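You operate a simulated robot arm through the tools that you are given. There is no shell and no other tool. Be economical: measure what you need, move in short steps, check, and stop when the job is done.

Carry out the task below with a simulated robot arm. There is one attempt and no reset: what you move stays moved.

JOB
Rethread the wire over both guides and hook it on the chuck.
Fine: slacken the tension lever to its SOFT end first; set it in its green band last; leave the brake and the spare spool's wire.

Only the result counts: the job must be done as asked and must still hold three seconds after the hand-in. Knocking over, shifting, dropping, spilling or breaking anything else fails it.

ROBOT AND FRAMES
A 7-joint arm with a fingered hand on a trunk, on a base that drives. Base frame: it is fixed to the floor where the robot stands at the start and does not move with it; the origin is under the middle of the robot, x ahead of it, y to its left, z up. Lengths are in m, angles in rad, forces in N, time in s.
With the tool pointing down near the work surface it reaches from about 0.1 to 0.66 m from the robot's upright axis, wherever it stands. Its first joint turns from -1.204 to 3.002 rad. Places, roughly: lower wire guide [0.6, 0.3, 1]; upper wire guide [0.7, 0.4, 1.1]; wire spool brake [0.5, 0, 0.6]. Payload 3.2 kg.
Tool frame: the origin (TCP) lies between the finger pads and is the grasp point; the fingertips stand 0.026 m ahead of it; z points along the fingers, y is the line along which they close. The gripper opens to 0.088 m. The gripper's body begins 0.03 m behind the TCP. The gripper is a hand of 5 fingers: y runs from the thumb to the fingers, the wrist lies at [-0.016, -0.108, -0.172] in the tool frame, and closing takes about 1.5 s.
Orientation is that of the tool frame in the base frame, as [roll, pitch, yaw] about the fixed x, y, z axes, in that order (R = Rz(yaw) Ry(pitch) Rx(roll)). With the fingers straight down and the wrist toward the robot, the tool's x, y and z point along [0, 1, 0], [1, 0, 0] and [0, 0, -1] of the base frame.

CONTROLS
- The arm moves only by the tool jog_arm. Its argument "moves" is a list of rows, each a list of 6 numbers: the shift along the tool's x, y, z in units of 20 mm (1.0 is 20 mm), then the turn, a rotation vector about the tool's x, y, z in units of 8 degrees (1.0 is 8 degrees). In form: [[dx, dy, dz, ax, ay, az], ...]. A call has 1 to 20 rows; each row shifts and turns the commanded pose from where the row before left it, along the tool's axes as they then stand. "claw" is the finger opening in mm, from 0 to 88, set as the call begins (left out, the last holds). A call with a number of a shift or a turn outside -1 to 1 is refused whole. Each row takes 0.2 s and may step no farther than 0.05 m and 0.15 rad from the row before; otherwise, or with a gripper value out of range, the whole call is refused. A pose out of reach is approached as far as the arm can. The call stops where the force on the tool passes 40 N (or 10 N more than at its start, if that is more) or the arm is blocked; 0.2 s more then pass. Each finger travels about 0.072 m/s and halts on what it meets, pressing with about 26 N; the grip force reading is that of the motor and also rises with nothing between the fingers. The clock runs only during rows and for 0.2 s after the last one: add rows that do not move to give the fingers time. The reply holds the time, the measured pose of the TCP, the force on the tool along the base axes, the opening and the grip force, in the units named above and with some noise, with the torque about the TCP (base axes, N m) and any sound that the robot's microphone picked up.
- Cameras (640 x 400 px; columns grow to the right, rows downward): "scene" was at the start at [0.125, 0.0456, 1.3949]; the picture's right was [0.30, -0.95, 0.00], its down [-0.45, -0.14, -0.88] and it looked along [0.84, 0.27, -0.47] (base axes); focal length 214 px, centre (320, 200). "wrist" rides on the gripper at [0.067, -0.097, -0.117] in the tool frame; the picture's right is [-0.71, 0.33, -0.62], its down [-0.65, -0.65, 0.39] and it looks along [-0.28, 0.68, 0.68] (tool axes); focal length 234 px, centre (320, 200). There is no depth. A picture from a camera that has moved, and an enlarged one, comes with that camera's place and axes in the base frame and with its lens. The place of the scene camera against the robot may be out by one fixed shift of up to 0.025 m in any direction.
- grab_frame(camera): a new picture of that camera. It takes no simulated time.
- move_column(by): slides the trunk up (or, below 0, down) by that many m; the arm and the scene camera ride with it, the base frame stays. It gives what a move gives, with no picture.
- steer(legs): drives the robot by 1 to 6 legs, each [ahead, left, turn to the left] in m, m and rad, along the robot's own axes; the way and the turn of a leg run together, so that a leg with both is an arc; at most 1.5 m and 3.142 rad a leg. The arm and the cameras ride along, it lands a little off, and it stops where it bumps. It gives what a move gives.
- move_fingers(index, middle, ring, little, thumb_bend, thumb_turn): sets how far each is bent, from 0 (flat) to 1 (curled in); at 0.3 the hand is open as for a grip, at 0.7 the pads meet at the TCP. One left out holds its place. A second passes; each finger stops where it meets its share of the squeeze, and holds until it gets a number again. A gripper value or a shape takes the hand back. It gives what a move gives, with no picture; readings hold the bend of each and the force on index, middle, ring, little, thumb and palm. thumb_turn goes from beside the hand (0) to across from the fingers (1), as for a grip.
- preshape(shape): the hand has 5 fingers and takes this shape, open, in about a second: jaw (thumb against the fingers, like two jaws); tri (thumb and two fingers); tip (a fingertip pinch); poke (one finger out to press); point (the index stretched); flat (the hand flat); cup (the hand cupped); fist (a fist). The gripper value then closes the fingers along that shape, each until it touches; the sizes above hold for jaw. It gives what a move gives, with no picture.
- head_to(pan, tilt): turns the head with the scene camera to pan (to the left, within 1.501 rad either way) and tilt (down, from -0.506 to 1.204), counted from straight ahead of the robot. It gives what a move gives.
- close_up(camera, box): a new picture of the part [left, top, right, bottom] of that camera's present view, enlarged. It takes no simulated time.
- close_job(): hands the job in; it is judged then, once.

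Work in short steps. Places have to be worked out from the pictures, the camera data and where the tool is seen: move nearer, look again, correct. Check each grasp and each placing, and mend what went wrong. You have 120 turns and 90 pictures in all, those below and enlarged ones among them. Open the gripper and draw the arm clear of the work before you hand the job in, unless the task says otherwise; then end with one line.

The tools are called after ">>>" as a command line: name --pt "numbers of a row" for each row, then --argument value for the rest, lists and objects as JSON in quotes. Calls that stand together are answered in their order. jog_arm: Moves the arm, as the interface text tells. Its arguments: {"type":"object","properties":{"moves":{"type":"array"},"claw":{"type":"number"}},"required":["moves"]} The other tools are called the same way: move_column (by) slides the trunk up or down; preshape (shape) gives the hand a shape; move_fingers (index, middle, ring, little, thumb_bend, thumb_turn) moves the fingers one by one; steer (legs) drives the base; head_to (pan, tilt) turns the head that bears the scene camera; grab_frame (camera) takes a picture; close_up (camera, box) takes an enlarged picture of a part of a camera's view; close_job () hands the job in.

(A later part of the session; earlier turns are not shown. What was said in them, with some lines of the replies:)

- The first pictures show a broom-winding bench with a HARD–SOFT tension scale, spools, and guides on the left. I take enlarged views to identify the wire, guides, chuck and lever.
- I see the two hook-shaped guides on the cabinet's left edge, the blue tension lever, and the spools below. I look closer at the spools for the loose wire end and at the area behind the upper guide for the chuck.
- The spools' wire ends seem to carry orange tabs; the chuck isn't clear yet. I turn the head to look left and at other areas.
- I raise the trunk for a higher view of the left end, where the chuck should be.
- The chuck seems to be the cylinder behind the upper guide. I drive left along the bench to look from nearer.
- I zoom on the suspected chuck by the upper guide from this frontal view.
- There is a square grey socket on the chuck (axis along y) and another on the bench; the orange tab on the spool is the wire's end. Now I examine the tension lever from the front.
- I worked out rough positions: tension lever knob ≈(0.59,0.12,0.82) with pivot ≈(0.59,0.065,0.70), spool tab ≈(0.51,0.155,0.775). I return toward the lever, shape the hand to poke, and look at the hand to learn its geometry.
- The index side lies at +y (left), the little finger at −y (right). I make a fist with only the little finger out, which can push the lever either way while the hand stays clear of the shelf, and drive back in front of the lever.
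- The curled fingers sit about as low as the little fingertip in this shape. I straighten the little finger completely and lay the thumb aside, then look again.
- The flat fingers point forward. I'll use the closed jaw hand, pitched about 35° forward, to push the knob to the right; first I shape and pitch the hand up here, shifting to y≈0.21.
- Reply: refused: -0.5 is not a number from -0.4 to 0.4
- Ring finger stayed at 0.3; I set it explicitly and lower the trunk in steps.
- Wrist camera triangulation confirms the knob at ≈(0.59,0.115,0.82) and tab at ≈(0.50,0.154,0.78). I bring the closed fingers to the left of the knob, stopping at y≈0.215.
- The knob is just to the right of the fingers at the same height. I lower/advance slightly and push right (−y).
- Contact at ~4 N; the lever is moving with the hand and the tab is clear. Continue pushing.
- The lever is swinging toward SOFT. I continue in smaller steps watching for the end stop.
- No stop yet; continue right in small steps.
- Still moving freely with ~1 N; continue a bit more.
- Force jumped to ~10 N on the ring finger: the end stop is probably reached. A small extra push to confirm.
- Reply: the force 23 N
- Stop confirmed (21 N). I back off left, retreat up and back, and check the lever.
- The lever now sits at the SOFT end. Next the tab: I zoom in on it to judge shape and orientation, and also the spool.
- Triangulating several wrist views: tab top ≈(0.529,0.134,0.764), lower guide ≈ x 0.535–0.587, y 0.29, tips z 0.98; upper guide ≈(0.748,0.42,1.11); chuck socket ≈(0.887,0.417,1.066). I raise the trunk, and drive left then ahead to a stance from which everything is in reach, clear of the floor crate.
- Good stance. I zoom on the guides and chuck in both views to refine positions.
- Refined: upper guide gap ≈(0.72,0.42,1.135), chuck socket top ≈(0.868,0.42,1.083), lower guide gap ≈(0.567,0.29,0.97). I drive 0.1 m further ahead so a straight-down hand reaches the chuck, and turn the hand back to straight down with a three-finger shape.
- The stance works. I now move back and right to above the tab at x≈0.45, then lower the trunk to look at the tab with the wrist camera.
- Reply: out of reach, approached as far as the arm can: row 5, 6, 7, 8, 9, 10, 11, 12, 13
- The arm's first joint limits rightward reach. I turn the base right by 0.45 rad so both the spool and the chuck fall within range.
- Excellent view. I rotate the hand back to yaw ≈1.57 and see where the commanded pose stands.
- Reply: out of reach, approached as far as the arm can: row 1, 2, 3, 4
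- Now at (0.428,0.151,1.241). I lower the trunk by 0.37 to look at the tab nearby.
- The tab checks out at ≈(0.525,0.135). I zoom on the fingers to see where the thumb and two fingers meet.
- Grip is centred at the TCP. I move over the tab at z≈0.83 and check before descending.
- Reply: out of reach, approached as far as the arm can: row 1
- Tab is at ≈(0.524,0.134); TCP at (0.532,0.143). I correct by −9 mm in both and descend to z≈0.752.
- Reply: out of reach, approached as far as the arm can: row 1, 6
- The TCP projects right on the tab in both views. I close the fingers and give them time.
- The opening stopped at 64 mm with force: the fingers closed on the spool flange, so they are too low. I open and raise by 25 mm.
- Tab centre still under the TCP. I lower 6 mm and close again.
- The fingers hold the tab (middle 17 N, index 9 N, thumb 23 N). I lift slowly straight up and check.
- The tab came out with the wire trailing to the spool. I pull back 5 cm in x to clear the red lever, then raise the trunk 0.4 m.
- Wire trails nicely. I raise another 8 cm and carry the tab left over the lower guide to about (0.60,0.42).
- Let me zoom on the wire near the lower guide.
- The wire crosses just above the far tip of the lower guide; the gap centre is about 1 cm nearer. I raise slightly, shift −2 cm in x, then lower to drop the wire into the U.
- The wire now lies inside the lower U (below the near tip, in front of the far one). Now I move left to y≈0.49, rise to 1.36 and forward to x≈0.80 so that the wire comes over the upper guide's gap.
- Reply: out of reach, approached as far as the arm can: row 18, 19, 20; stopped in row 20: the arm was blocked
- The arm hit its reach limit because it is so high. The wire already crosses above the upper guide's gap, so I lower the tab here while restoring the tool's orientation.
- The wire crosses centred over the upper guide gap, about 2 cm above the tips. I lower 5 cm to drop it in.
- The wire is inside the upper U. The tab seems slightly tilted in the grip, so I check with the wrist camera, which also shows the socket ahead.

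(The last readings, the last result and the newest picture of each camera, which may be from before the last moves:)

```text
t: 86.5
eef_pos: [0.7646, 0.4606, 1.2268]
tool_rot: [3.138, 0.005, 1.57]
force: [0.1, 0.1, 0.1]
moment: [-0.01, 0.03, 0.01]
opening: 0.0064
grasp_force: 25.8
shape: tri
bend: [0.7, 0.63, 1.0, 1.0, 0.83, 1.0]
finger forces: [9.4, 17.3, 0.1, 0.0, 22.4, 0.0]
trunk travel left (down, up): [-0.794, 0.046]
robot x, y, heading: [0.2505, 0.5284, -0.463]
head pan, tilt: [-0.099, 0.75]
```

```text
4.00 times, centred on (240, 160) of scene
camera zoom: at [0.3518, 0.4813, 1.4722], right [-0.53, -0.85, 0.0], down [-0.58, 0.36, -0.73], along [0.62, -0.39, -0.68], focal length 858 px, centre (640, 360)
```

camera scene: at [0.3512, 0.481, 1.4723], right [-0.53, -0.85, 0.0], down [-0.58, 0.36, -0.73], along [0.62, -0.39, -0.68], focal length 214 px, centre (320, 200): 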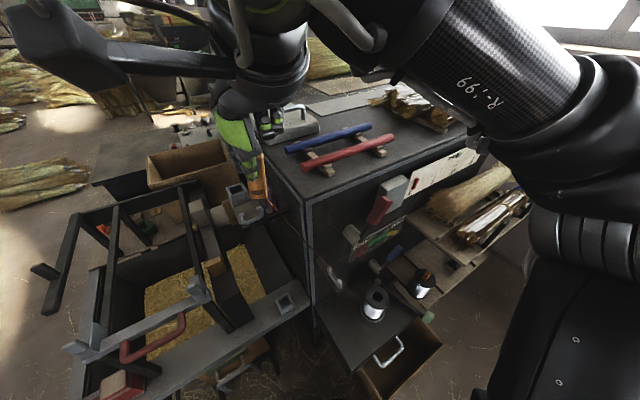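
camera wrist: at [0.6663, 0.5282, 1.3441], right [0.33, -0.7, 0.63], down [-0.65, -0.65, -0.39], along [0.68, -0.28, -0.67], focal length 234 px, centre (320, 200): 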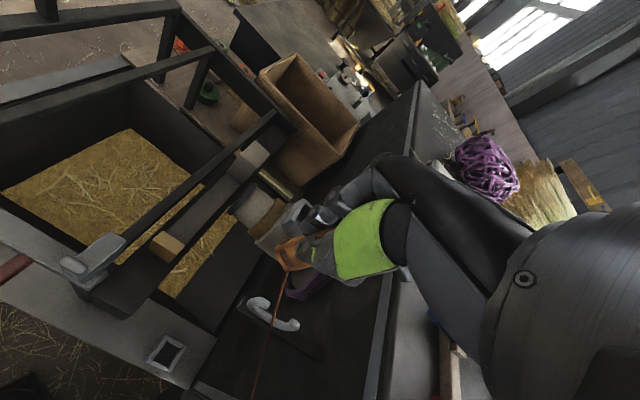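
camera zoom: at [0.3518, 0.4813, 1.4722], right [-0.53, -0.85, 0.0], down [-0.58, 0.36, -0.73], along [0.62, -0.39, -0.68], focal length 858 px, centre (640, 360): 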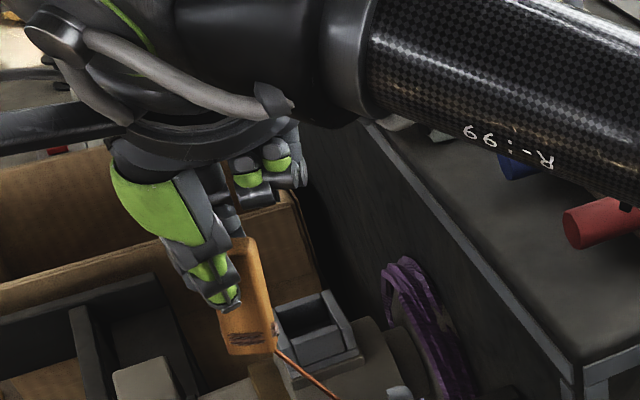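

I zoom the wrist view on the tab and the socket.

>>> close_up --camera "wrist" --box '[230, 180, 350, 340]'

```text
2.50 times, centred on (290, 260) of wrist
camera zoom: at [0.6663, 0.5282, 1.3441], right [0.33, -0.7, 0.63], down [-0.65, -0.65, -0.39], along [0.68, -0.28, -0.67], focal length 585 px, centre (395, 50)
```

zoom: 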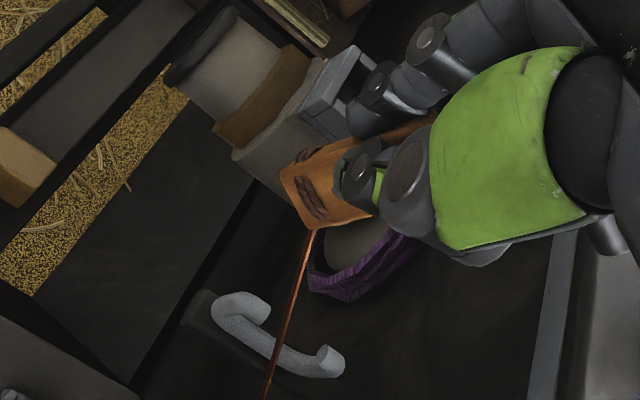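

Wire lies between the tips in this view too. Tab bottom ≈(0.772,0.453,1.148), socket ≈(0.868,0.42,1.083). I move +0.09 in x and −0.03 in y at this height and check.

>>> jog_arm --pt "-0.2 0.8 0 0 0 0" --pt "-0.3 0.8 0 0 0 0" --pt "-0.3 0.8 0 0 0 0" --pt "-0.3 0.8 0 0 0 0" --pt "-0.3 0.8 0 0 0 0" --pt "-0.2 0.6 0 0 0 0" --pt "0 0 0 0 0 0"

>>> close_up --camera "scene" --box '[210, 120, 310, 220]'

>>> close_up --camera "wrist" --box '[230, 180, 350, 300]'

```text
t: 88.1
eef_pos: [0.8519, 0.429, 1.2248]
tool_rot: [3.139, 0.006, 1.572]
force: [0.0, -0.1, -0.2]
moment: [0.03, 0.0, -0.01]
opening: 0.0063
grasp_force: 26.2
shape: tri
bend: [0.7, 0.63, 1.0, 1.0, 0.83, 1.0]
finger forces: [9.4, 17.1, 0.0, 0.0, 22.2, 0.0]
out of reach, approached as far as the arm can: row 6
trunk travel left (down, up): [-0.794, 0.046]
robot x, y, heading: [0.2494, 0.5284, -0.458]
head pan, tilt: [-0.099, 0.75]
```

```text
4.00 times, centred on (260, 170) of scene
camera zoom: at [0.3515, 0.4808, 1.4722], right [-0.53, -0.85, 0.0], down [-0.58, 0.36, -0.73], along [0.62, -0.39, -0.68], focal length 858 px, centre (560, 320)
```

zoom: 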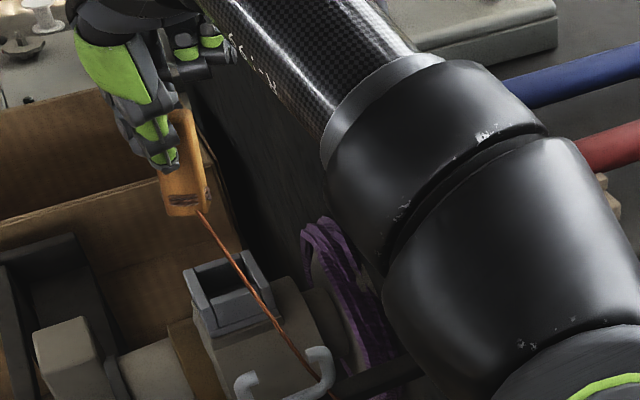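

```text
3.33 times, centred on (290, 240) of wrist
camera zoom: at [0.7538, 0.4972, 1.3425], right [0.33, -0.7, 0.63], down [-0.65, -0.65, -0.39], along [0.68, -0.28, -0.67], focal length 781 px, centre (420, 67)
```

zoom: 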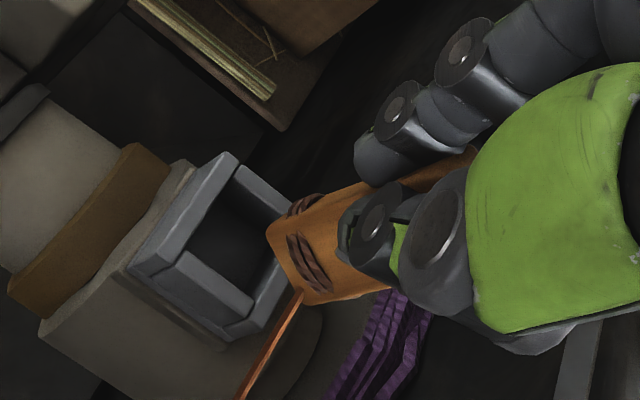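

The combined rays put the socket at ≈(0.888,0.417,1.065) and the tab bottom at ≈(0.862,0.423,1.15). I lower 3 cm (better reach) and move +26 mm in x, −6 mm in y.

>>> jog_arm --pt "0 0 0.8 0 0 0" --pt "-0.1 0.4 0.7 0 0 0" --pt "-0.1 0.5 0 0 0 0" --pt "-0.1 0.5 0 0 0 0" --pt "0 0 0 0 0 0"

>>> close_up --camera "wrist" --box '[230, 180, 350, 300]'

>>> close_up --camera "scene" --box '[220, 130, 300, 220]'

```text
t: 89.3
eef_pos: [0.8659, 0.4226, 1.1953]
tool_rot: [3.138, 0.006, 1.571]
force: [-0.3, 0.7, -0.2]
moment: [-0.02, -0.02, 0.01]
opening: 0.0063
grasp_force: 26.4
shape: tri
bend: [0.7, 0.63, 1.0, 1.0, 0.83, 1.0]
finger forces: [9.4, 17.0, 0.0, 0.0, 22.2, 0.1]
out of reach, approached as far as the arm can: row 3, 4
trunk travel left (down, up): [-0.794, 0.046]
robot x, y, heading: [0.249, 0.5308, -0.461]
head pan, tilt: [-0.099, 0.75]
```

```text
3.33 times, centred on (290, 240) of wrist
camera zoom: at [0.7677, 0.49, 1.3112], right [0.33, -0.7, 0.63], down [-0.65, -0.65, -0.39], along [0.68, -0.28, -0.67], focal length 781 px, centre (420, 67)
```

zoom: 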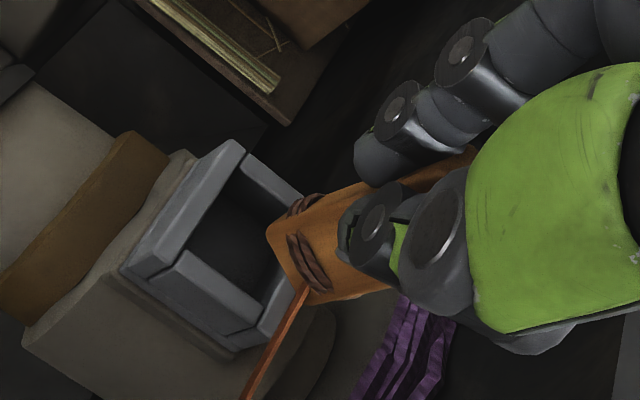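

```text
4.44 times, centred on (260, 175) of scene
camera zoom: at [0.3515, 0.4813, 1.4723], right [-0.53, -0.85, 0.0], down [-0.58, 0.36, -0.73], along [0.62, -0.39, -0.68], focal length 953 px, centre (587, 311)
```

zoom: 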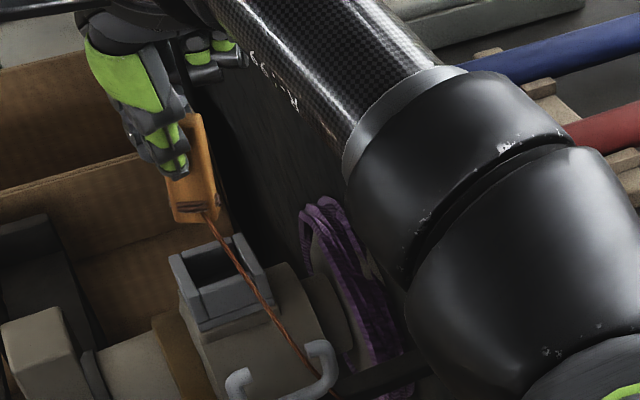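

Nearly aligned: needs about +6–8 mm in x. To gain reach I raise the trunk 4 cm and lower the arm 6.5 cm, creeping forward.

>>> move_column --by 0.04

>>> jog_arm --pt "0 0 0.8 0 0 0" --pt "0 0 0.8 0 0 0" --pt "0 0.2 0.8 0 0 0" --pt "0 0.2 0.8 0 0 0" --pt "0 0 0 0 0 0"

>>> close_up --camera "wrist" --box '[230, 180, 350, 300]'

>>> close_up --camera "scene" --box '[220, 140, 300, 230]'

```text
t: 90.1
eef_pos: [0.866, 0.4223, 1.2336]
tool_rot: [3.137, 0.004, 1.569]
force: [0.2, 0.7, -0.5]
moment: [0.04, 0.0, -0.05]
opening: 0.0064
grasp_force: 25.8
shape: tri
bend: [0.7, 0.63, 1.0, 1.0, 0.83, 1.0]
finger forces: [9.3, 17.1, 0.0, 0.0, 22.2, 0.0]
trunk travel left (down, up): [-0.834, 0.006]
robot x, y, heading: [0.2502, 0.5279, -0.454]
head pan, tilt: [-0.099, 0.75]
```

```text
t: 91.3
eef_pos: [0.8742, 0.4205, 1.1698]
tool_rot: [3.139, 0.006, 1.569]
force: [1.3, 0.4, -0.6]
moment: [-0.02, 0.0, 0.04]
opening: 0.0062
grasp_force: 25.9
shape: tri
bend: [0.7, 0.63, 1.0, 1.0, 0.83, 1.0]
finger forces: [9.3, 17.0, 0.0, 0.0, 22.1, 0.0]
trunk travel left (down, up): [-0.834, 0.006]
robot x, y, heading: [0.2499, 0.5273, -0.457]
head pan, tilt: [-0.099, 0.75]
```

```text
3.33 times, centred on (290, 240) of wrist
camera zoom: at [0.776, 0.489, 1.2875], right [0.33, -0.7, 0.63], down [-0.65, -0.65, -0.39], along [0.68, -0.28, -0.67], focal length 781 px, centre (420, 67)
```

zoom: 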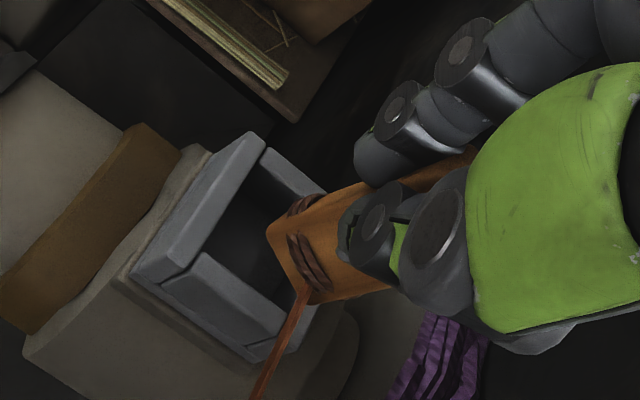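

```text
4.44 times, centred on (260, 185) of scene
camera zoom: at [0.3514, 0.4818, 1.5123], right [-0.53, -0.85, 0.0], down [-0.58, 0.36, -0.73], along [0.62, -0.39, -0.68], focal length 953 px, centre (587, 267)
```

zoom: 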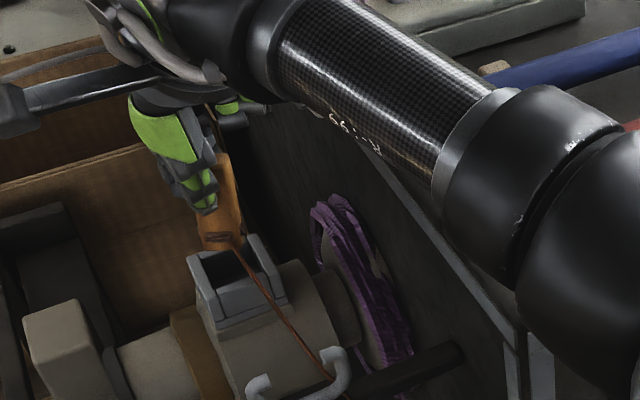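

Closely aligned; I nudge +3 mm x, +2 mm y and lower 3 cm in small steps, watching force.

>>> jog_arm --pt "0.1 0.15 0 0 0 0" --pt "0 0 0.4 0 0 0" --pt "0 0 0.4 0 0 0" --pt "0 0 0.4 0 0 0" --pt "0 0 0.4 0 0 0"

>>> close_up --camera "wrist" --box '[230, 180, 350, 300]'

>>> close_up --camera "scene" --box '[220, 140, 300, 230]'

```text
t: 92.5
eef_pos: [0.8758, 0.4236, 1.1384]
tool_rot: [3.135, 0.006, 1.571]
force: [1.2, -0.2, 3.1]
moment: [-0.01, -0.02, -0.02]
opening: 0.0061
grasp_force: 25.6
shape: tri
bend: [0.7, 0.63, 1.0, 1.0, 0.83, 1.0]
finger forces: [9.9, 17.7, 0.0, 0.1, 22.8, 0.0]
trunk travel left (down, up): [-0.834, 0.006]
robot x, y, heading: [0.2501, 0.5317, -0.457]
head pan, tilt: [-0.099, 0.75]
```

```text
3.33 times, centred on (290, 240) of wrist
camera zoom: at [0.7784, 0.4907, 1.2558], right [0.33, -0.7, 0.63], down [-0.65, -0.65, -0.39], along [0.68, -0.28, -0.67], focal length 781 px, centre (420, 67)
```

zoom: 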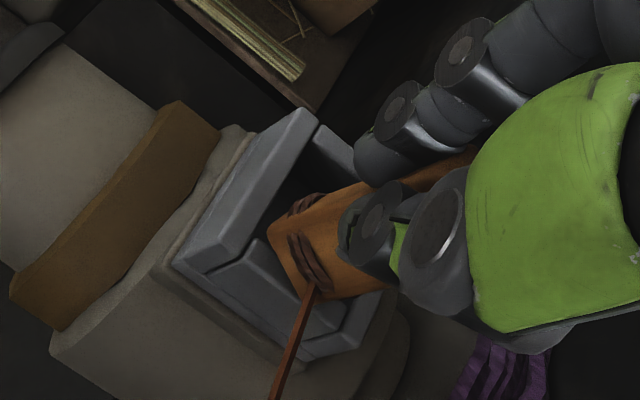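

```text
4.44 times, centred on (260, 185) of scene
camera zoom: at [0.3509, 0.4818, 1.5124], right [-0.53, -0.85, 0.0], down [-0.58, 0.36, -0.73], along [0.62, -0.39, -0.68], focal length 953 px, centre (587, 267)
```

zoom: 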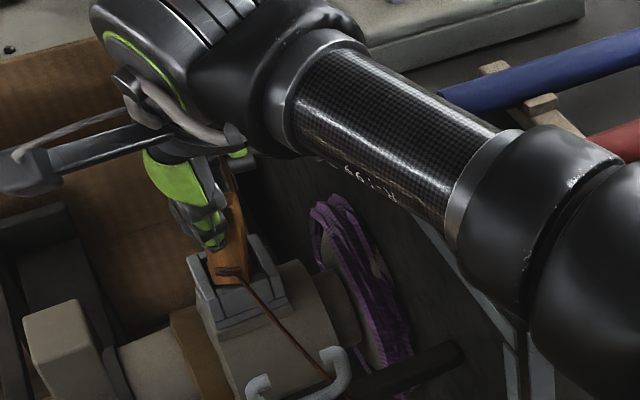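

Light contact (3 N): the tab sits on the near wall's rim. I lift slightly, shift +7 mm x and −2 mm y, and lower again.

>>> jog_arm --pt "0 0 -0.3 0 0 0" --pt "-0.1 0.35 0 0 0 0" --pt "0 0 0.3 0 0 0" --pt "0 0 0.3 0 0 0" --pt "0 0 0.3 0 0 0"

>>> close_up --camera "wrist" --box '[230, 180, 350, 300]'

```text
t: 93.7
eef_pos: [0.8855, 0.4212, 1.1255]
tool_rot: [3.138, 0.006, 1.57]
force: [1.7, 0.2, -0.8]
moment: [0.04, -0.06, -0.02]
opening: 0.0062
grasp_force: 26.0
shape: tri
bend: [0.7, 0.63, 1.0, 1.0, 0.83, 1.0]
finger forces: [9.7, 17.7, 0.0, 0.0, 21.9, 0.1]
trunk travel left (down, up): [-0.834, 0.006]
robot x, y, heading: [0.2479, 0.5279, -0.461]
head pan, tilt: [-0.099, 0.75]
```

```text
3.33 times, centred on (290, 240) of wrist
camera zoom: at [0.7868, 0.4893, 1.2427], right [0.33, -0.7, 0.63], down [-0.65, -0.65, -0.39], along [0.68, -0.28, -0.67], focal length 781 px, centre (420, 67)
```

zoom: 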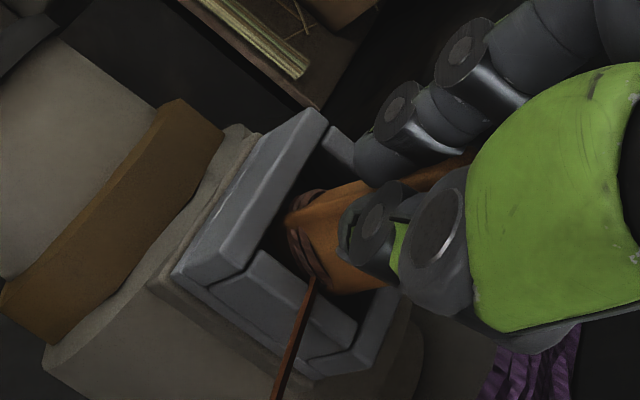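

The tab entered the socket with no resistance. I keep lowering in small steps until it seats.

>>> jog_arm --pt "0 0 0.3 0 0 0" --pt "0 0 0.3 0 0 0" --pt "0 0 0.3 0 0 0" --pt "0 0 0.3 0 0 0"

>>> close_up --camera "scene" --box '[220, 140, 300, 230]'

```text
t: 94.9
eef_pos: [0.8858, 0.4259, 1.1139]
tool_rot: [3.112, -0.003, 1.576]
force: [-1.8, 5.8, 22.6]
moment: [-0.06, 0.02, 0.04]
opening: 0.0069
grasp_force: 26.1
shape: tri
bend: [0.7, 0.62, 1.0, 1.0, 0.83, 1.0]
finger forces: [14.7, 20.4, 0.0, 0.0, 28.5, 0.0]
trunk travel left (down, up): [-0.834, 0.006]
robot x, y, heading: [0.248, 0.5304, -0.455]
head pan, tilt: [-0.099, 0.75]
stopped in row 4: the force on the tool passed its limit at 41 N (the readings are from after the stop); the commanded pose is now the measured one
```

```text
4.44 times, centred on (260, 185) of scene
camera zoom: at [0.3488, 0.4831, 1.5124], right [-0.53, -0.85, 0.0], down [-0.58, 0.36, -0.73], along [0.62, -0.39, -0.68], focal length 953 px, centre (587, 267)
```

zoom: 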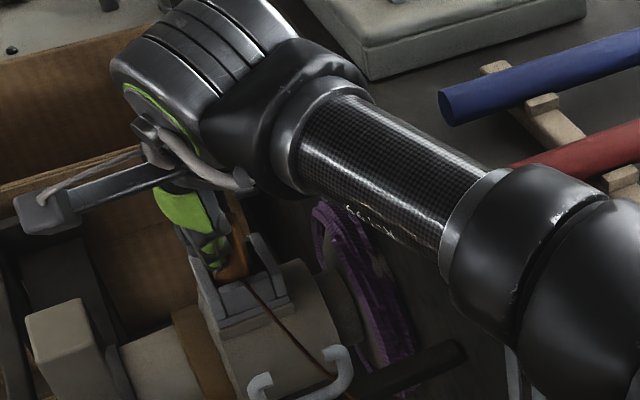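

The tab is seated. I relieve the pressure a few mm and open the fingers.

>>> jog_arm --pt "-0.1 0 -0.15 0 0 0" --pt "0 0 0 0 0 0"

>>> jog_arm --pt "0 0 0 0 0 0" --pt "0 0 0 0 0 0" --pt "0 0 0 0 0 0" --pt "0 0 0 0 0 0" --pt "0 0 0 0 0 0" --pt "0 0 0 0 0 0" --claw 60

>>> close_up --camera "wrist" --box '[230, 180, 350, 300]'

```text
t: 95.5
eef_pos: [0.8848, 0.4249, 1.1134]
tool_rot: [3.12, 0.004, 1.573]
force: [2.4, 6.1, 21.4]
moment: [-0.01, -0.12, 0.05]
opening: 0.0067
grasp_force: 26.2
shape: tri
bend: [0.7, 0.62, 1.0, 1.0, 0.83, 1.0]
finger forces: [15.5, 21.3, 0.0, 0.0, 26.0, 0.0]
trunk travel left (down, up): [-0.834, 0.006]
robot x, y, heading: [0.2433, 0.5296, -0.452]
head pan, tilt: [-0.099, 0.75]
```

```text
t: 96.9
eef_pos: [0.8857, 0.4209, 1.111]
tool_rot: [3.125, 0.003, 1.573]
force: [-0.6, -0.7, 1.0]
moment: [-0.03, 0.01, 0.02]
opening: 0.0594
grasp_force: 0.1
shape: tri
bend: [0.42, 0.36, 0.99, 0.99, 0.08, 0.99]
finger forces: [0.1, 0.0, 0.1, 0.1, 0.0, 0.0]
trunk travel left (down, up): [-0.834, 0.006]
robot x, y, heading: [0.2495, 0.5271, -0.454]
head pan, tilt: [-0.099, 0.75]
```

```text
3.33 times, centred on (290, 240) of wrist
camera zoom: at [0.7865, 0.4884, 1.2268], right [0.32, -0.71, 0.63], down [-0.65, -0.65, -0.4], along [0.69, -0.28, -0.67], focal length 781 px, centre (420, 67)
```

zoom: 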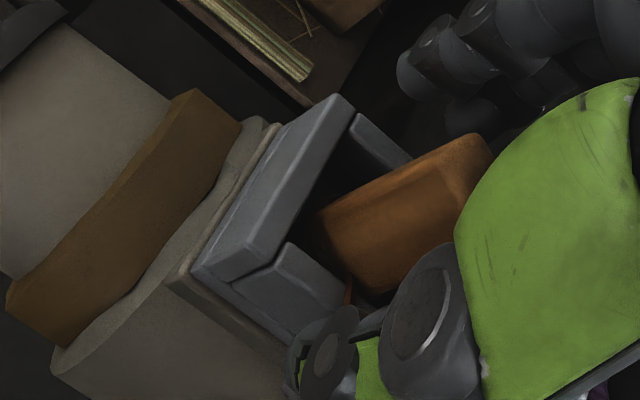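

The tab stands upright in the socket, released. I raise the hand straight up and check the whole wire path.

>>> jog_arm --pt "0 0 -0.4 0 0 0" --pt "0 0 -0.6 0 0 0" --pt "0 0 -1 0 0 0" --pt "0 0 -1 0 0 0" --pt "0 0 -1 0 0 0" --pt "0 -1 -1 0 0 0" --pt "0 -1 -1 0 0 0" --pt "0 -1 -0.5 0 0 0"

>>> close_up --camera "scene" --box '[210, 140, 400, 330]'

```text
t: 98.7
eef_pos: [0.8228, 0.4194, 1.2413]
tool_rot: [3.125, 0.001, 1.57]
force: [0.6, -0.4, -0.1]
moment: [0.01, -0.05, -0.02]
opening: 0.0597
grasp_force: 0.2
shape: tri
bend: [0.42, 0.36, 0.99, 0.99, 0.08, 0.99]
finger forces: [0.0, 0.1, 0.0, 0.0, 0.1, 0.1]
trunk travel left (down, up): [-0.834, 0.006]
robot x, y, heading: [0.2463, 0.5302, -0.459]
head pan, tilt: [-0.099, 0.75]
```

```text
2.11 times, centred on (305, 235) of scene
camera zoom: at [0.3506, 0.4811, 1.5123], right [-0.53, -0.85, 0.0], down [-0.58, 0.36, -0.73], along [0.62, -0.39, -0.68], focal length 452 px, centre (352, 126)
```

zoom: 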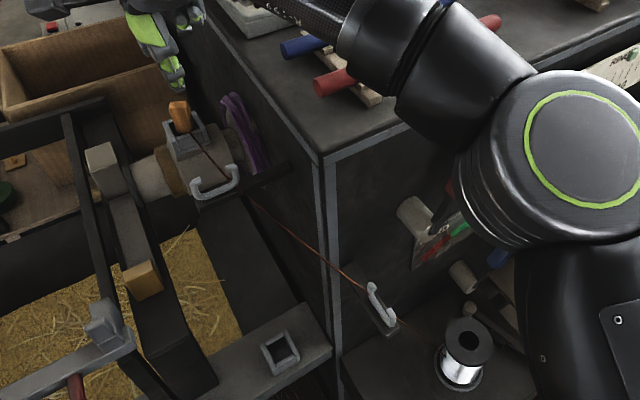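

The wire runs spool → lower guide → upper guide → chuck socket. Now the last step, the tension lever: I turn and drive back to the first stance in front of it with the hand held high.

>>> steer --legs '[[0, 0, 0.457], [-0.25, 0, 0], [0, -0.44, 0]]'

>>> preshape --shape "tri"

>>> head_to --pan 0.1 --tilt 0.75

>>> grab_frame --camera "scene"

```text
t: 104.1
eef_pos: [0.5647, 0.253, 1.2405]
tool_rot: [3.124, 0.003, 2.03]
force: [0.0, 0.3, -0.6]
moment: [0.0, 0.01, 0.03]
opening: 0.0596
grasp_force: 0.0
shape: tri
bend: [0.42, 0.36, 0.99, 0.99, 0.08, 0.99]
finger forces: [0.0, 0.0, 0.1, 0.0, 0.1, 0.2]
trunk travel left (down, up): [-0.834, 0.006]
robot x, y, heading: [-0.0007, 0.0975, 0.002]
head pan, tilt: [-0.099, 0.75]
```

```text
t: 105.0
eef_pos: [0.5645, 0.2531, 1.2395]
tool_rot: [3.125, 0.003, 2.029]
force: [-0.4, 0.3, -0.3]
moment: [-0.03, -0.01, -0.01]
opening: 0.0879
grasp_force: 0.0
shape: tri
bend: [0.3, 0.3, 0.99, 0.99, 0.3, 0.97]
finger forces: [0.1, 0.0, 0.1, 0.0, 0.1, 0.0]
trunk travel left (down, up): [-0.834, 0.006]
robot x, y, heading: [-0.0005, 0.0953, 0.002]
head pan, tilt: [-0.099, 0.75]
```

```text
t: 105.7
eef_pos: [0.5626, 0.2542, 1.2406]
tool_rot: [3.124, 0.003, 2.028]
force: [-0.3, -0.2, 0.1]
moment: [0.0, 0.03, 0.02]
opening: 0.0877
grasp_force: 0.0
shape: tri
bend: [0.3, 0.3, 0.99, 0.99, 0.3, 0.97]
finger forces: [0.0, 0.0, 0.1, 0.0, 0.0, 0.0]
trunk travel left (down, up): [-0.834, 0.006]
robot x, y, heading: [0.0035, 0.0977, -0.003]
head pan, tilt: [0.099, 0.75]
```

```text
8 pictures are left
camera scene: at [0.1201, 0.1236, 1.5123], right [0.1, -1.0, 0.0], down [-0.68, -0.07, -0.73], along [0.73, 0.07, -0.68], focal length 214 px, centre (320, 200)
```

scene: 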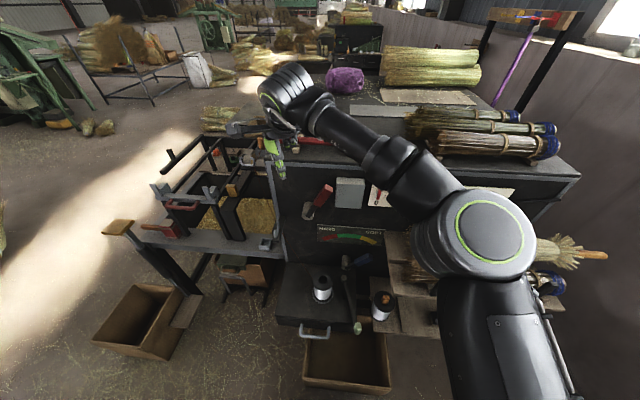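

Eight pictures remain, so I'll move by computed coordinates. First, high up: restore yaw, and retreat to about (0.38,0.05,1.44).

>>> jog_arm --pt "0 0 -1 0 0 0.82" --pt "0 0 -1 0 0 0.82" --pt "0 0 -1 0 0 0.82" --pt "0 0 -1 0 0 0.82" --pt "-1 -0.9 -0.6 0 0 0" --pt "-1 -0.9 -0.6 0 0 0" --pt "-1 -0.9 -0.6 0 0 0" --pt "-1 -0.9 -0.6 0 0 0" --pt "-1 -0.9 -0.6 0 0 0" --pt "-1 -0.9 -0.6 0 0 0" --pt "-1 -0.9 -0.6 0 0 0" --pt "-1 -0.9 -0.6 0 0 0" --pt "-1 -0.9 -0.6 0 0 0" --pt "-1 -0.9 -0.6 0 0 0" --claw 0

>>> jog_arm --pt "0 0 0 -1 0 0" --pt "0 0 0 -1 0 0" --pt "0 0 0 -1 0 0" --pt "0 0 0 -1 0 0" --pt "0 0 0 -1 0 0" --pt "0 0 0 -1 0 0" --pt "0 0 0 -0.25 0 0" --pt "0 0 0 0 0 0"

```text
t: 108.7
eef_pos: [0.3739, 0.0448, 1.4326]
tool_rot: [3.125, -0.006, 1.571]
force: [-0.2, -0.1, 0.5]
moment: [0.01, -0.01, -0.02]
opening: 0.0
grasp_force: 25.8
shape: tri
bend: [0.7, 0.7, 1.0, 1.0, 0.83, 1.0]
finger forces: [0.0, 0.0, 0.1, 0.0, 0.0, 0.1]
out of reach, approached as far as the arm can: row 4
trunk travel left (down, up): [-0.834, 0.006]
robot x, y, heading: [0.0002, 0.0987, 0.002]
head pan, tilt: [0.099, 0.75]
```

```text
t: 110.5
eef_pos: [0.3761, 0.0461, 1.4326]
tool_rot: [2.251, -0.006, 1.57]
force: [0.9, -0.4, 0.0]
moment: [0.02, -0.03, -0.03]
opening: 0.0
grasp_force: 25.5
shape: tri
bend: [0.7, 0.7, 1.0, 1.0, 0.83, 1.0]
finger forces: [0.0, 0.0, 0.0, 0.0, 0.0, 0.1]
trunk travel left (down, up): [-0.834, 0.006]
robot x, y, heading: [-0.0001, 0.0989, 0.002]
head pan, tilt: [0.099, 0.75]
```

Pose is good (pitch ≈51°). I lower the trunk by 0.54 m in two steps.

>>> move_column --by -0.4

>>> move_column --by -0.14

>>> jog_arm --pt "0 0.6 0.7 0 0 0" --pt "0 0.6 0.7 0 0 0" --pt "0 0.6 0.7 0 0 0" --pt "0 0.6 0.7 0 0 0" --pt "0 0.3 0.9 0 0 0" --pt "0 0 0 0 0 0"

>>> grab_frame --camera "wrist"

```text
t: 114.3
eef_pos: [0.3766, 0.0459, 1.033]
tool_rot: [2.251, -0.006, 1.572]
force: [0.6, -0.7, 0.1]
moment: [0.0, -0.01, -0.01]
opening: 0.0
grasp_force: 26.1
shape: tri
bend: [0.7, 0.7, 1.0, 1.0, 0.83, 1.0]
finger forces: [0.1, 0.1, 0.0, 0.0, 0.1, 0.0]
trunk travel left (down, up): [-0.434, 0.406]
robot x, y, heading: [-0.0051, 0.0979, -0.003]
head pan, tilt: [0.099, 0.75]
```

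```text
t: 116.0
eef_pos: [0.3759, 0.047, 0.8923]
tool_rot: [2.25, -0.006, 1.571]
force: [0.4, 0.2, -0.1]
moment: [-0.01, -0.02, 0.01]
opening: 0.0
grasp_force: 25.5
shape: tri
bend: [0.7, 0.7, 1.0, 1.0, 0.83, 1.0]
finger forces: [0.1, 0.0, 0.0, 0.0, 0.0, 0.1]
trunk travel left (down, up): [-0.294, 0.546]
robot x, y, heading: [-0.0007, 0.0938, 0.0]
head pan, tilt: [0.099, 0.75]
```

```text
t: 117.4
eef_pos: [0.4672, 0.046, 0.8885]
tool_rot: [2.251, -0.006, 1.57]
force: [-0.4, 0.3, 0.1]
moment: [0.01, -0.02, 0.06]
opening: 0.0
grasp_force: 25.6
shape: tri
bend: [0.7, 0.7, 1.0, 1.0, 0.83, 1.0]
finger forces: [0.0, 0.1, 0.0, 0.1, 0.0, 0.0]
trunk travel left (down, up): [-0.294, 0.546]
robot x, y, heading: [-0.0014, 0.0961, 0.003]
head pan, tilt: [0.099, 0.75]
```

```text
7 pictures are left
camera wrist: at [0.3156, 0.1134, 0.8877], right [-0.28, -0.71, 0.65], down [-0.11, -0.65, -0.76], along [0.95, -0.28, 0.1], focal length 234 px, centre (320, 200)
```

wrist: 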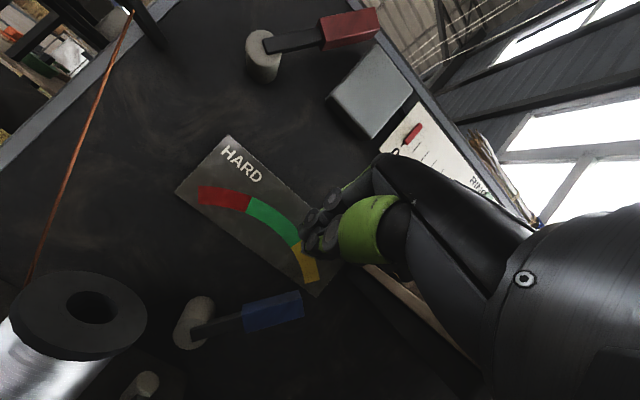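

Now I have the whole scale: green spans about ±16° around vertical, lever pivot ≈(0.588,0.049,0.71), lever at −45° (SOFT). I'll put the fingertips under/right of the lever arm near z 0.74: first lower in front of it, then shift right.

>>> jog_arm --pt "-0.19 -0.5 0.89 0 0 0" --pt "-0.19 -0.5 0.89 0 0 0" --pt "-0.19 -0.5 0.89 0 0 0" --pt "-0.19 -0.5 0.89 0 0 0" --pt "-0.19 -0.5 0.89 0 0 0" --pt "-0.19 -0.5 0.89 0 0 0" --pt "-0.16 -0.48 0.89 0 0 0" --pt "-0.8 0 0 0 0 0" --pt "-0.8 0 0 0 0 0" --pt "-0.8 0 0 0 0 0"

>>> grab_frame --camera "wrist"

```text
t: 119.6
eef_pos: [0.5188, -0.0265, 0.7553]
tool_rot: [2.251, -0.005, 1.571]
force: [0.4, 0.1, -0.6]
moment: [-0.02, 0.0, 0.0]
opening: 0.0
grasp_force: 25.7
shape: tri
bend: [0.7, 0.7, 1.0, 1.0, 0.83, 1.0]
finger forces: [0.1, 0.0, 0.0, 0.0, 0.0, 0.0]
trunk travel left (down, up): [-0.294, 0.546]
robot x, y, heading: [0.0008, 0.1006, -0.003]
head pan, tilt: [0.099, 0.75]
```

```text
6 pictures are left
camera wrist: at [0.3675, 0.0395, 0.7541], right [-0.28, -0.71, 0.65], down [-0.11, -0.65, -0.76], along [0.95, -0.28, 0.1], focal length 234 px, centre (320, 200)
```

wrist: 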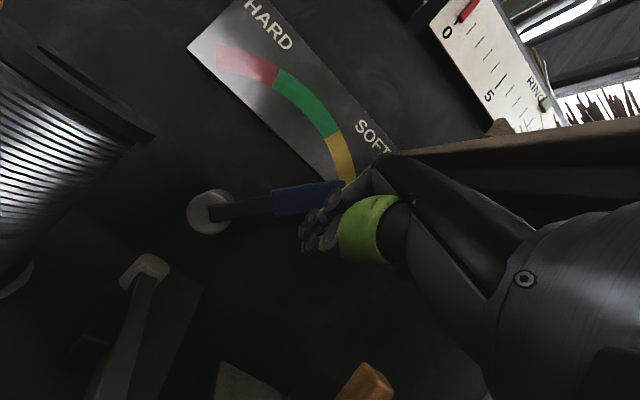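

Lever and pivot confirmed. I shift 8 mm further right, then go forward and 6 mm lower so the fingertips come beneath the lever arm.

>>> jog_arm --pt "-0.4 0 0 0 0 0" --pt "0 0.4 0.6 0 0 0" --pt "0 0.4 0.6 0 0 0" --pt "0 0.4 0.6 0 0 0" --pt "0 0.36 0.6 0 0 0" --pt "0 0 0 0 0 0"

```text
t: 121.0
eef_pos: [0.5773, -0.0355, 0.7485]
tool_rot: [2.251, -0.005, 1.57]
force: [-2.5, -0.8, -1.0]
moment: [0.0, -0.05, 0.0]
opening: 0.0002
grasp_force: 25.9
shape: tri
bend: [0.7, 0.7, 1.0, 1.0, 0.83, 1.0]
finger forces: [2.5, 0.0, 0.0, 0.0, 0.0, 0.0]
trunk travel left (down, up): [-0.294, 0.546]
robot x, y, heading: [0.0012, 0.101, 0.004]
head pan, tilt: [0.099, 0.75]
```

Slight contact on the index finger. I push left 3 cm and look.

>>> jog_arm --pt "0.3 0 0 0 0 0" --pt "0.3 0 0 0 0 0" --pt "0.3 0 0 0 0 0" --pt "0.3 0 0 0 0 0"

>>> grab_frame --camera "wrist"

```text
t: 122.0
eef_pos: [0.5775, -0.011, 0.7507]
tool_rot: [2.251, -0.007, 1.57]
force: [-4.3, -3.8, 1.0]
moment: [-0.01, 0.01, 0.03]
opening: 0.0001
grasp_force: 25.5
shape: tri
bend: [0.7, 0.7, 1.0, 1.0, 0.83, 1.0]
finger forces: [6.1, 0.1, 0.0, 0.1, 0.0, 0.0]
trunk travel left (down, up): [-0.294, 0.546]
robot x, y, heading: [-0.0048, 0.0977, 0.002]
head pan, tilt: [0.099, 0.75]
```

```text
5 pictures are left
camera wrist: at [0.4249, 0.0552, 0.7488], right [-0.28, -0.71, 0.65], down [-0.11, -0.64, -0.76], along [0.95, -0.28, 0.1], focal length 234 px, centre (320, 200)
```

wrist: 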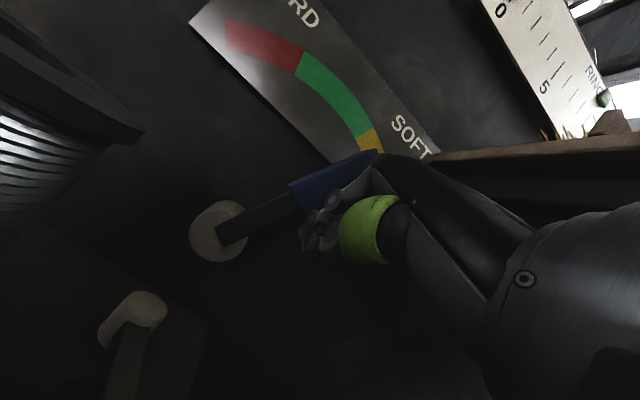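

The lever is swinging up (now ≈ −28°). I push another 16 mm and look.

>>> jog_arm --pt "0.27 0 0 0 0 0" --pt "0.27 0 0 0 0 0" --pt "0.26 0 0 0 0 0" --pt "0 0 0 0 0 0"

>>> grab_frame --camera "wrist"

```text
t: 123.0
eef_pos: [0.5764, 0.0036, 0.7498]
tool_rot: [2.253, -0.006, 1.572]
force: [-3.8, -3.4, 0.8]
moment: [0.03, -0.01, 0.03]
opening: 0.0001
grasp_force: 26.1
shape: tri
bend: [0.7, 0.7, 1.0, 1.0, 0.83, 1.0]
finger forces: [5.1, 0.0, 0.1, 0.0, 0.0, 0.0]
trunk travel left (down, up): [-0.294, 0.546]
robot x, y, heading: [-0.0037, 0.1011, -0.002]
head pan, tilt: [0.099, 0.75]
```

```text
4 pictures are left
camera wrist: at [0.4244, 0.0712, 0.7485], right [-0.28, -0.71, 0.65], down [-0.11, -0.65, -0.76], along [0.95, -0.28, 0.1], focal length 234 px, centre (320, 200)
```

wrist: 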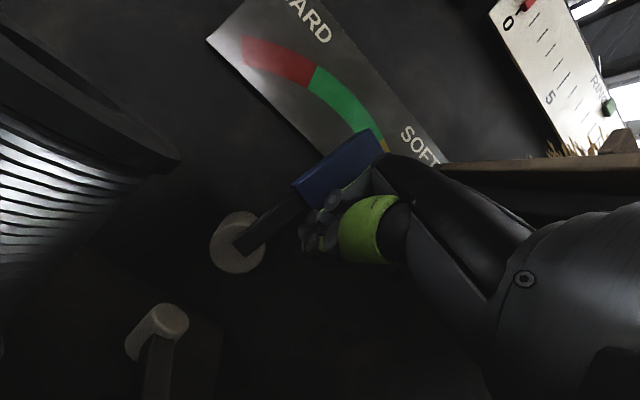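

Lever is now ≈ −13°, at the edge of green; the rate is about 6° per cm. I push 20 mm more to reach vertical.

>>> jog_arm --pt "0.25 0 0 0 0 0" --pt "0.25 0 0 0 0 0" --pt "0.25 0 0 0 0 0" --pt "0.22 0 0 0 0 0" --pt "0 0 0 0 0 0"

>>> grab_frame --camera "wrist"

```text
t: 124.2
eef_pos: [0.5768, 0.0244, 0.7492]
tool_rot: [2.249, -0.006, 1.567]
force: [-1.2, -4.7, 0.4]
moment: [-0.04, 0.0, -0.04]
opening: 0.0002
grasp_force: 26.3
shape: tri
bend: [0.7, 0.7, 1.0, 1.0, 0.83, 1.0]
finger forces: [0.0, 0.1, 0.0, 0.0, 0.0, 0.0]
trunk travel left (down, up): [-0.294, 0.546]
robot x, y, heading: [-0.0002, 0.0984, 0.002]
head pan, tilt: [0.099, 0.75]
```

```text
3 pictures are left
camera wrist: at [0.4249, 0.0907, 0.7486], right [-0.28, -0.71, 0.65], down [-0.11, -0.64, -0.76], along [0.95, -0.28, 0.1], focal length 234 px, centre (320, 200)
```

wrist: 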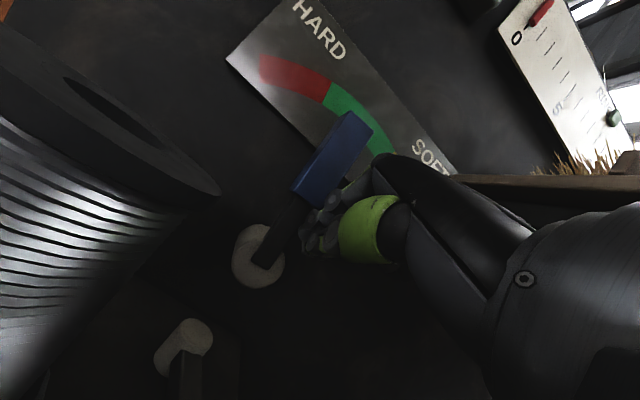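

The lever stands at ≈ +5°, well inside green (±16°). I ease off to the right 6 mm, retreat backward and then up along the path I came.

>>> jog_arm --pt "-0.3 0 0 0 0 0" --pt "0 -0.4 -0.6 0 0 0" --pt "0 -0.4 -0.6 0 0 0" --pt "0 -0.4 -0.6 0 0 0" --pt "0 -0.4 -0.6 0 0 0" --pt "0.1 0.5 -0.89 0 0 0" --pt "0.1 0.5 -0.89 0 0 0" --pt "0.1 0.5 -0.89 0 0 0" --pt "0.1 0.5 -0.89 0 0 0" --pt "0.1 0.5 -0.89 0 0 0" --pt "0.1 0.5 -0.89 0 0 0" --pt "0 0.3 -0.89 0 0 0" --pt "0 -0.6 -0.7 0 0 0" --pt "0 -0.6 -0.7 0 0 0" --pt "0 -0.6 -0.7 0 0 0" --pt "0 0 0 0 0 0"

>>> close_up --camera "wrist" --box '[0, 40, 380, 380]'

```text
t: 127.6
eef_pos: [0.408, 0.0295, 0.883]
tool_rot: [2.252, -0.005, 1.57]
force: [-0.1, 0.5, -0.5]
moment: [0.01, 0.0, -0.02]
opening: 0.0
grasp_force: 26.0
shape: tri
bend: [0.7, 0.7, 1.0, 1.0, 0.83, 1.0]
finger forces: [0.0, 0.1, 0.0, 0.0, 0.1, 0.0]
trunk travel left (down, up): [-0.294, 0.546]
robot x, y, heading: [-0.0001, 0.0979, 0.001]
head pan, tilt: [0.099, 0.75]
```

```text
1.18 times, centred on (190, 210) of wrist
camera zoom: at [0.2561, 0.0965, 0.8819], right [-0.28, -0.71, 0.65], down [-0.11, -0.65, -0.76], along [0.95, -0.28, 0.1], focal length 276 px, centre (473, 188)
```

zoom: 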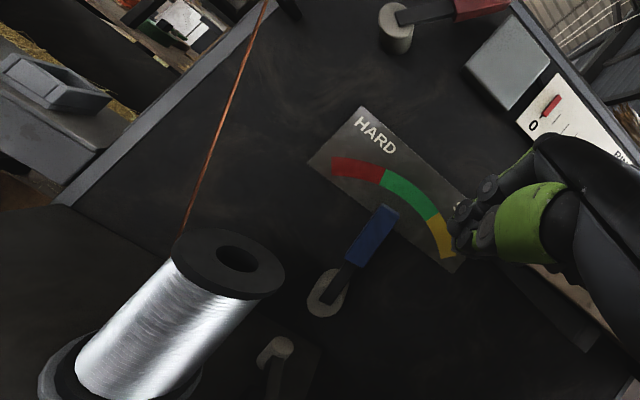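

The lever points into the green band and the wire is intact. I raise the arm clear, open the hand, and do a last check of the chuck end.

>>> move_column --by 0.4

>>> preshape --shape "jaw"

>>> head_to --pan 0.5 --tilt 0.6

>>> close_up --camera "scene" --box '[200, 100, 460, 340]'

```text
t: 131.4
eef_pos: [0.4089, 0.0304, 1.2831]
tool_rot: [2.251, -0.006, 1.572]
force: [-0.7, 0.0, -0.5]
moment: [0.02, -0.01, -0.01]
opening: 0.0002
grasp_force: 26.4
shape: tri
bend: [0.7, 0.7, 1.0, 1.0, 0.83, 1.0]
finger forces: [0.0, 0.0, 0.0, 0.0, 0.0, 0.0]
trunk travel left (down, up): [-0.694, 0.146]
robot x, y, heading: [0.0002, 0.0967, 0.001]
head pan, tilt: [0.099, 0.75]
```

```text
t: 132.3
eef_pos: [0.4093, 0.0298, 1.2833]
tool_rot: [2.253, -0.006, 1.572]
force: [0.1, 0.2, -1.3]
moment: [0.0, -0.03, 0.0]
opening: 0.0876
grasp_force: 0.1
shape: jaw
bend: [0.3, 0.3, 0.3, 0.3, 0.3, 0.97]
finger forces: [0.0, 0.0, 0.0, 0.0, 0.0, 0.1]
trunk travel left (down, up): [-0.694, 0.146]
robot x, y, heading: [-0.0001, 0.0986, 0.002]
head pan, tilt: [0.099, 0.75]
```

```text
t: 133.2
eef_pos: [0.4088, 0.0296, 1.2823]
tool_rot: [2.251, -0.006, 1.57]
force: [0.3, 0.6, 0.6]
moment: [0.0, -0.01, 0.0]
opening: 0.088
grasp_force: 0.1
shape: jaw
bend: [0.3, 0.3, 0.3, 0.3, 0.3, 0.97]
finger forces: [0.0, 0.0, 0.0, 0.0, 0.1, 0.0]
trunk travel left (down, up): [-0.694, 0.146]
robot x, y, heading: [0.0024, 0.1002, 0.001]
head pan, tilt: [0.499, 0.6]
```

```text
1.67 times, centred on (330, 220) of scene
camera zoom: at [0.1152, 0.1577, 1.3851], right [0.48, -0.88, 0.0], down [-0.5, -0.27, -0.82], along [0.72, 0.39, -0.57], focal length 358 px, centre (303, 167)
```

zoom: 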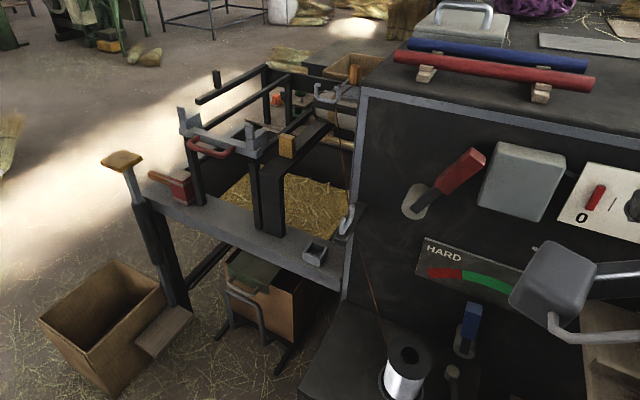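

The picture shows the tab in the chuck socket, the wire over both guides, the lever in green, and the arm clear with the hand open. I hand in the job.

>>> close_job

```text
The job is handed in.
```

I slackened the lever to SOFT, ran the wire over both guides, hooked it on the chuck, and set the lever in the green band last. I left the brake and the spare spool's wire alone. On my first try for the wire's end tab, the fingers briefly closed on the main spool's rim, and I saw no shift afterwards.
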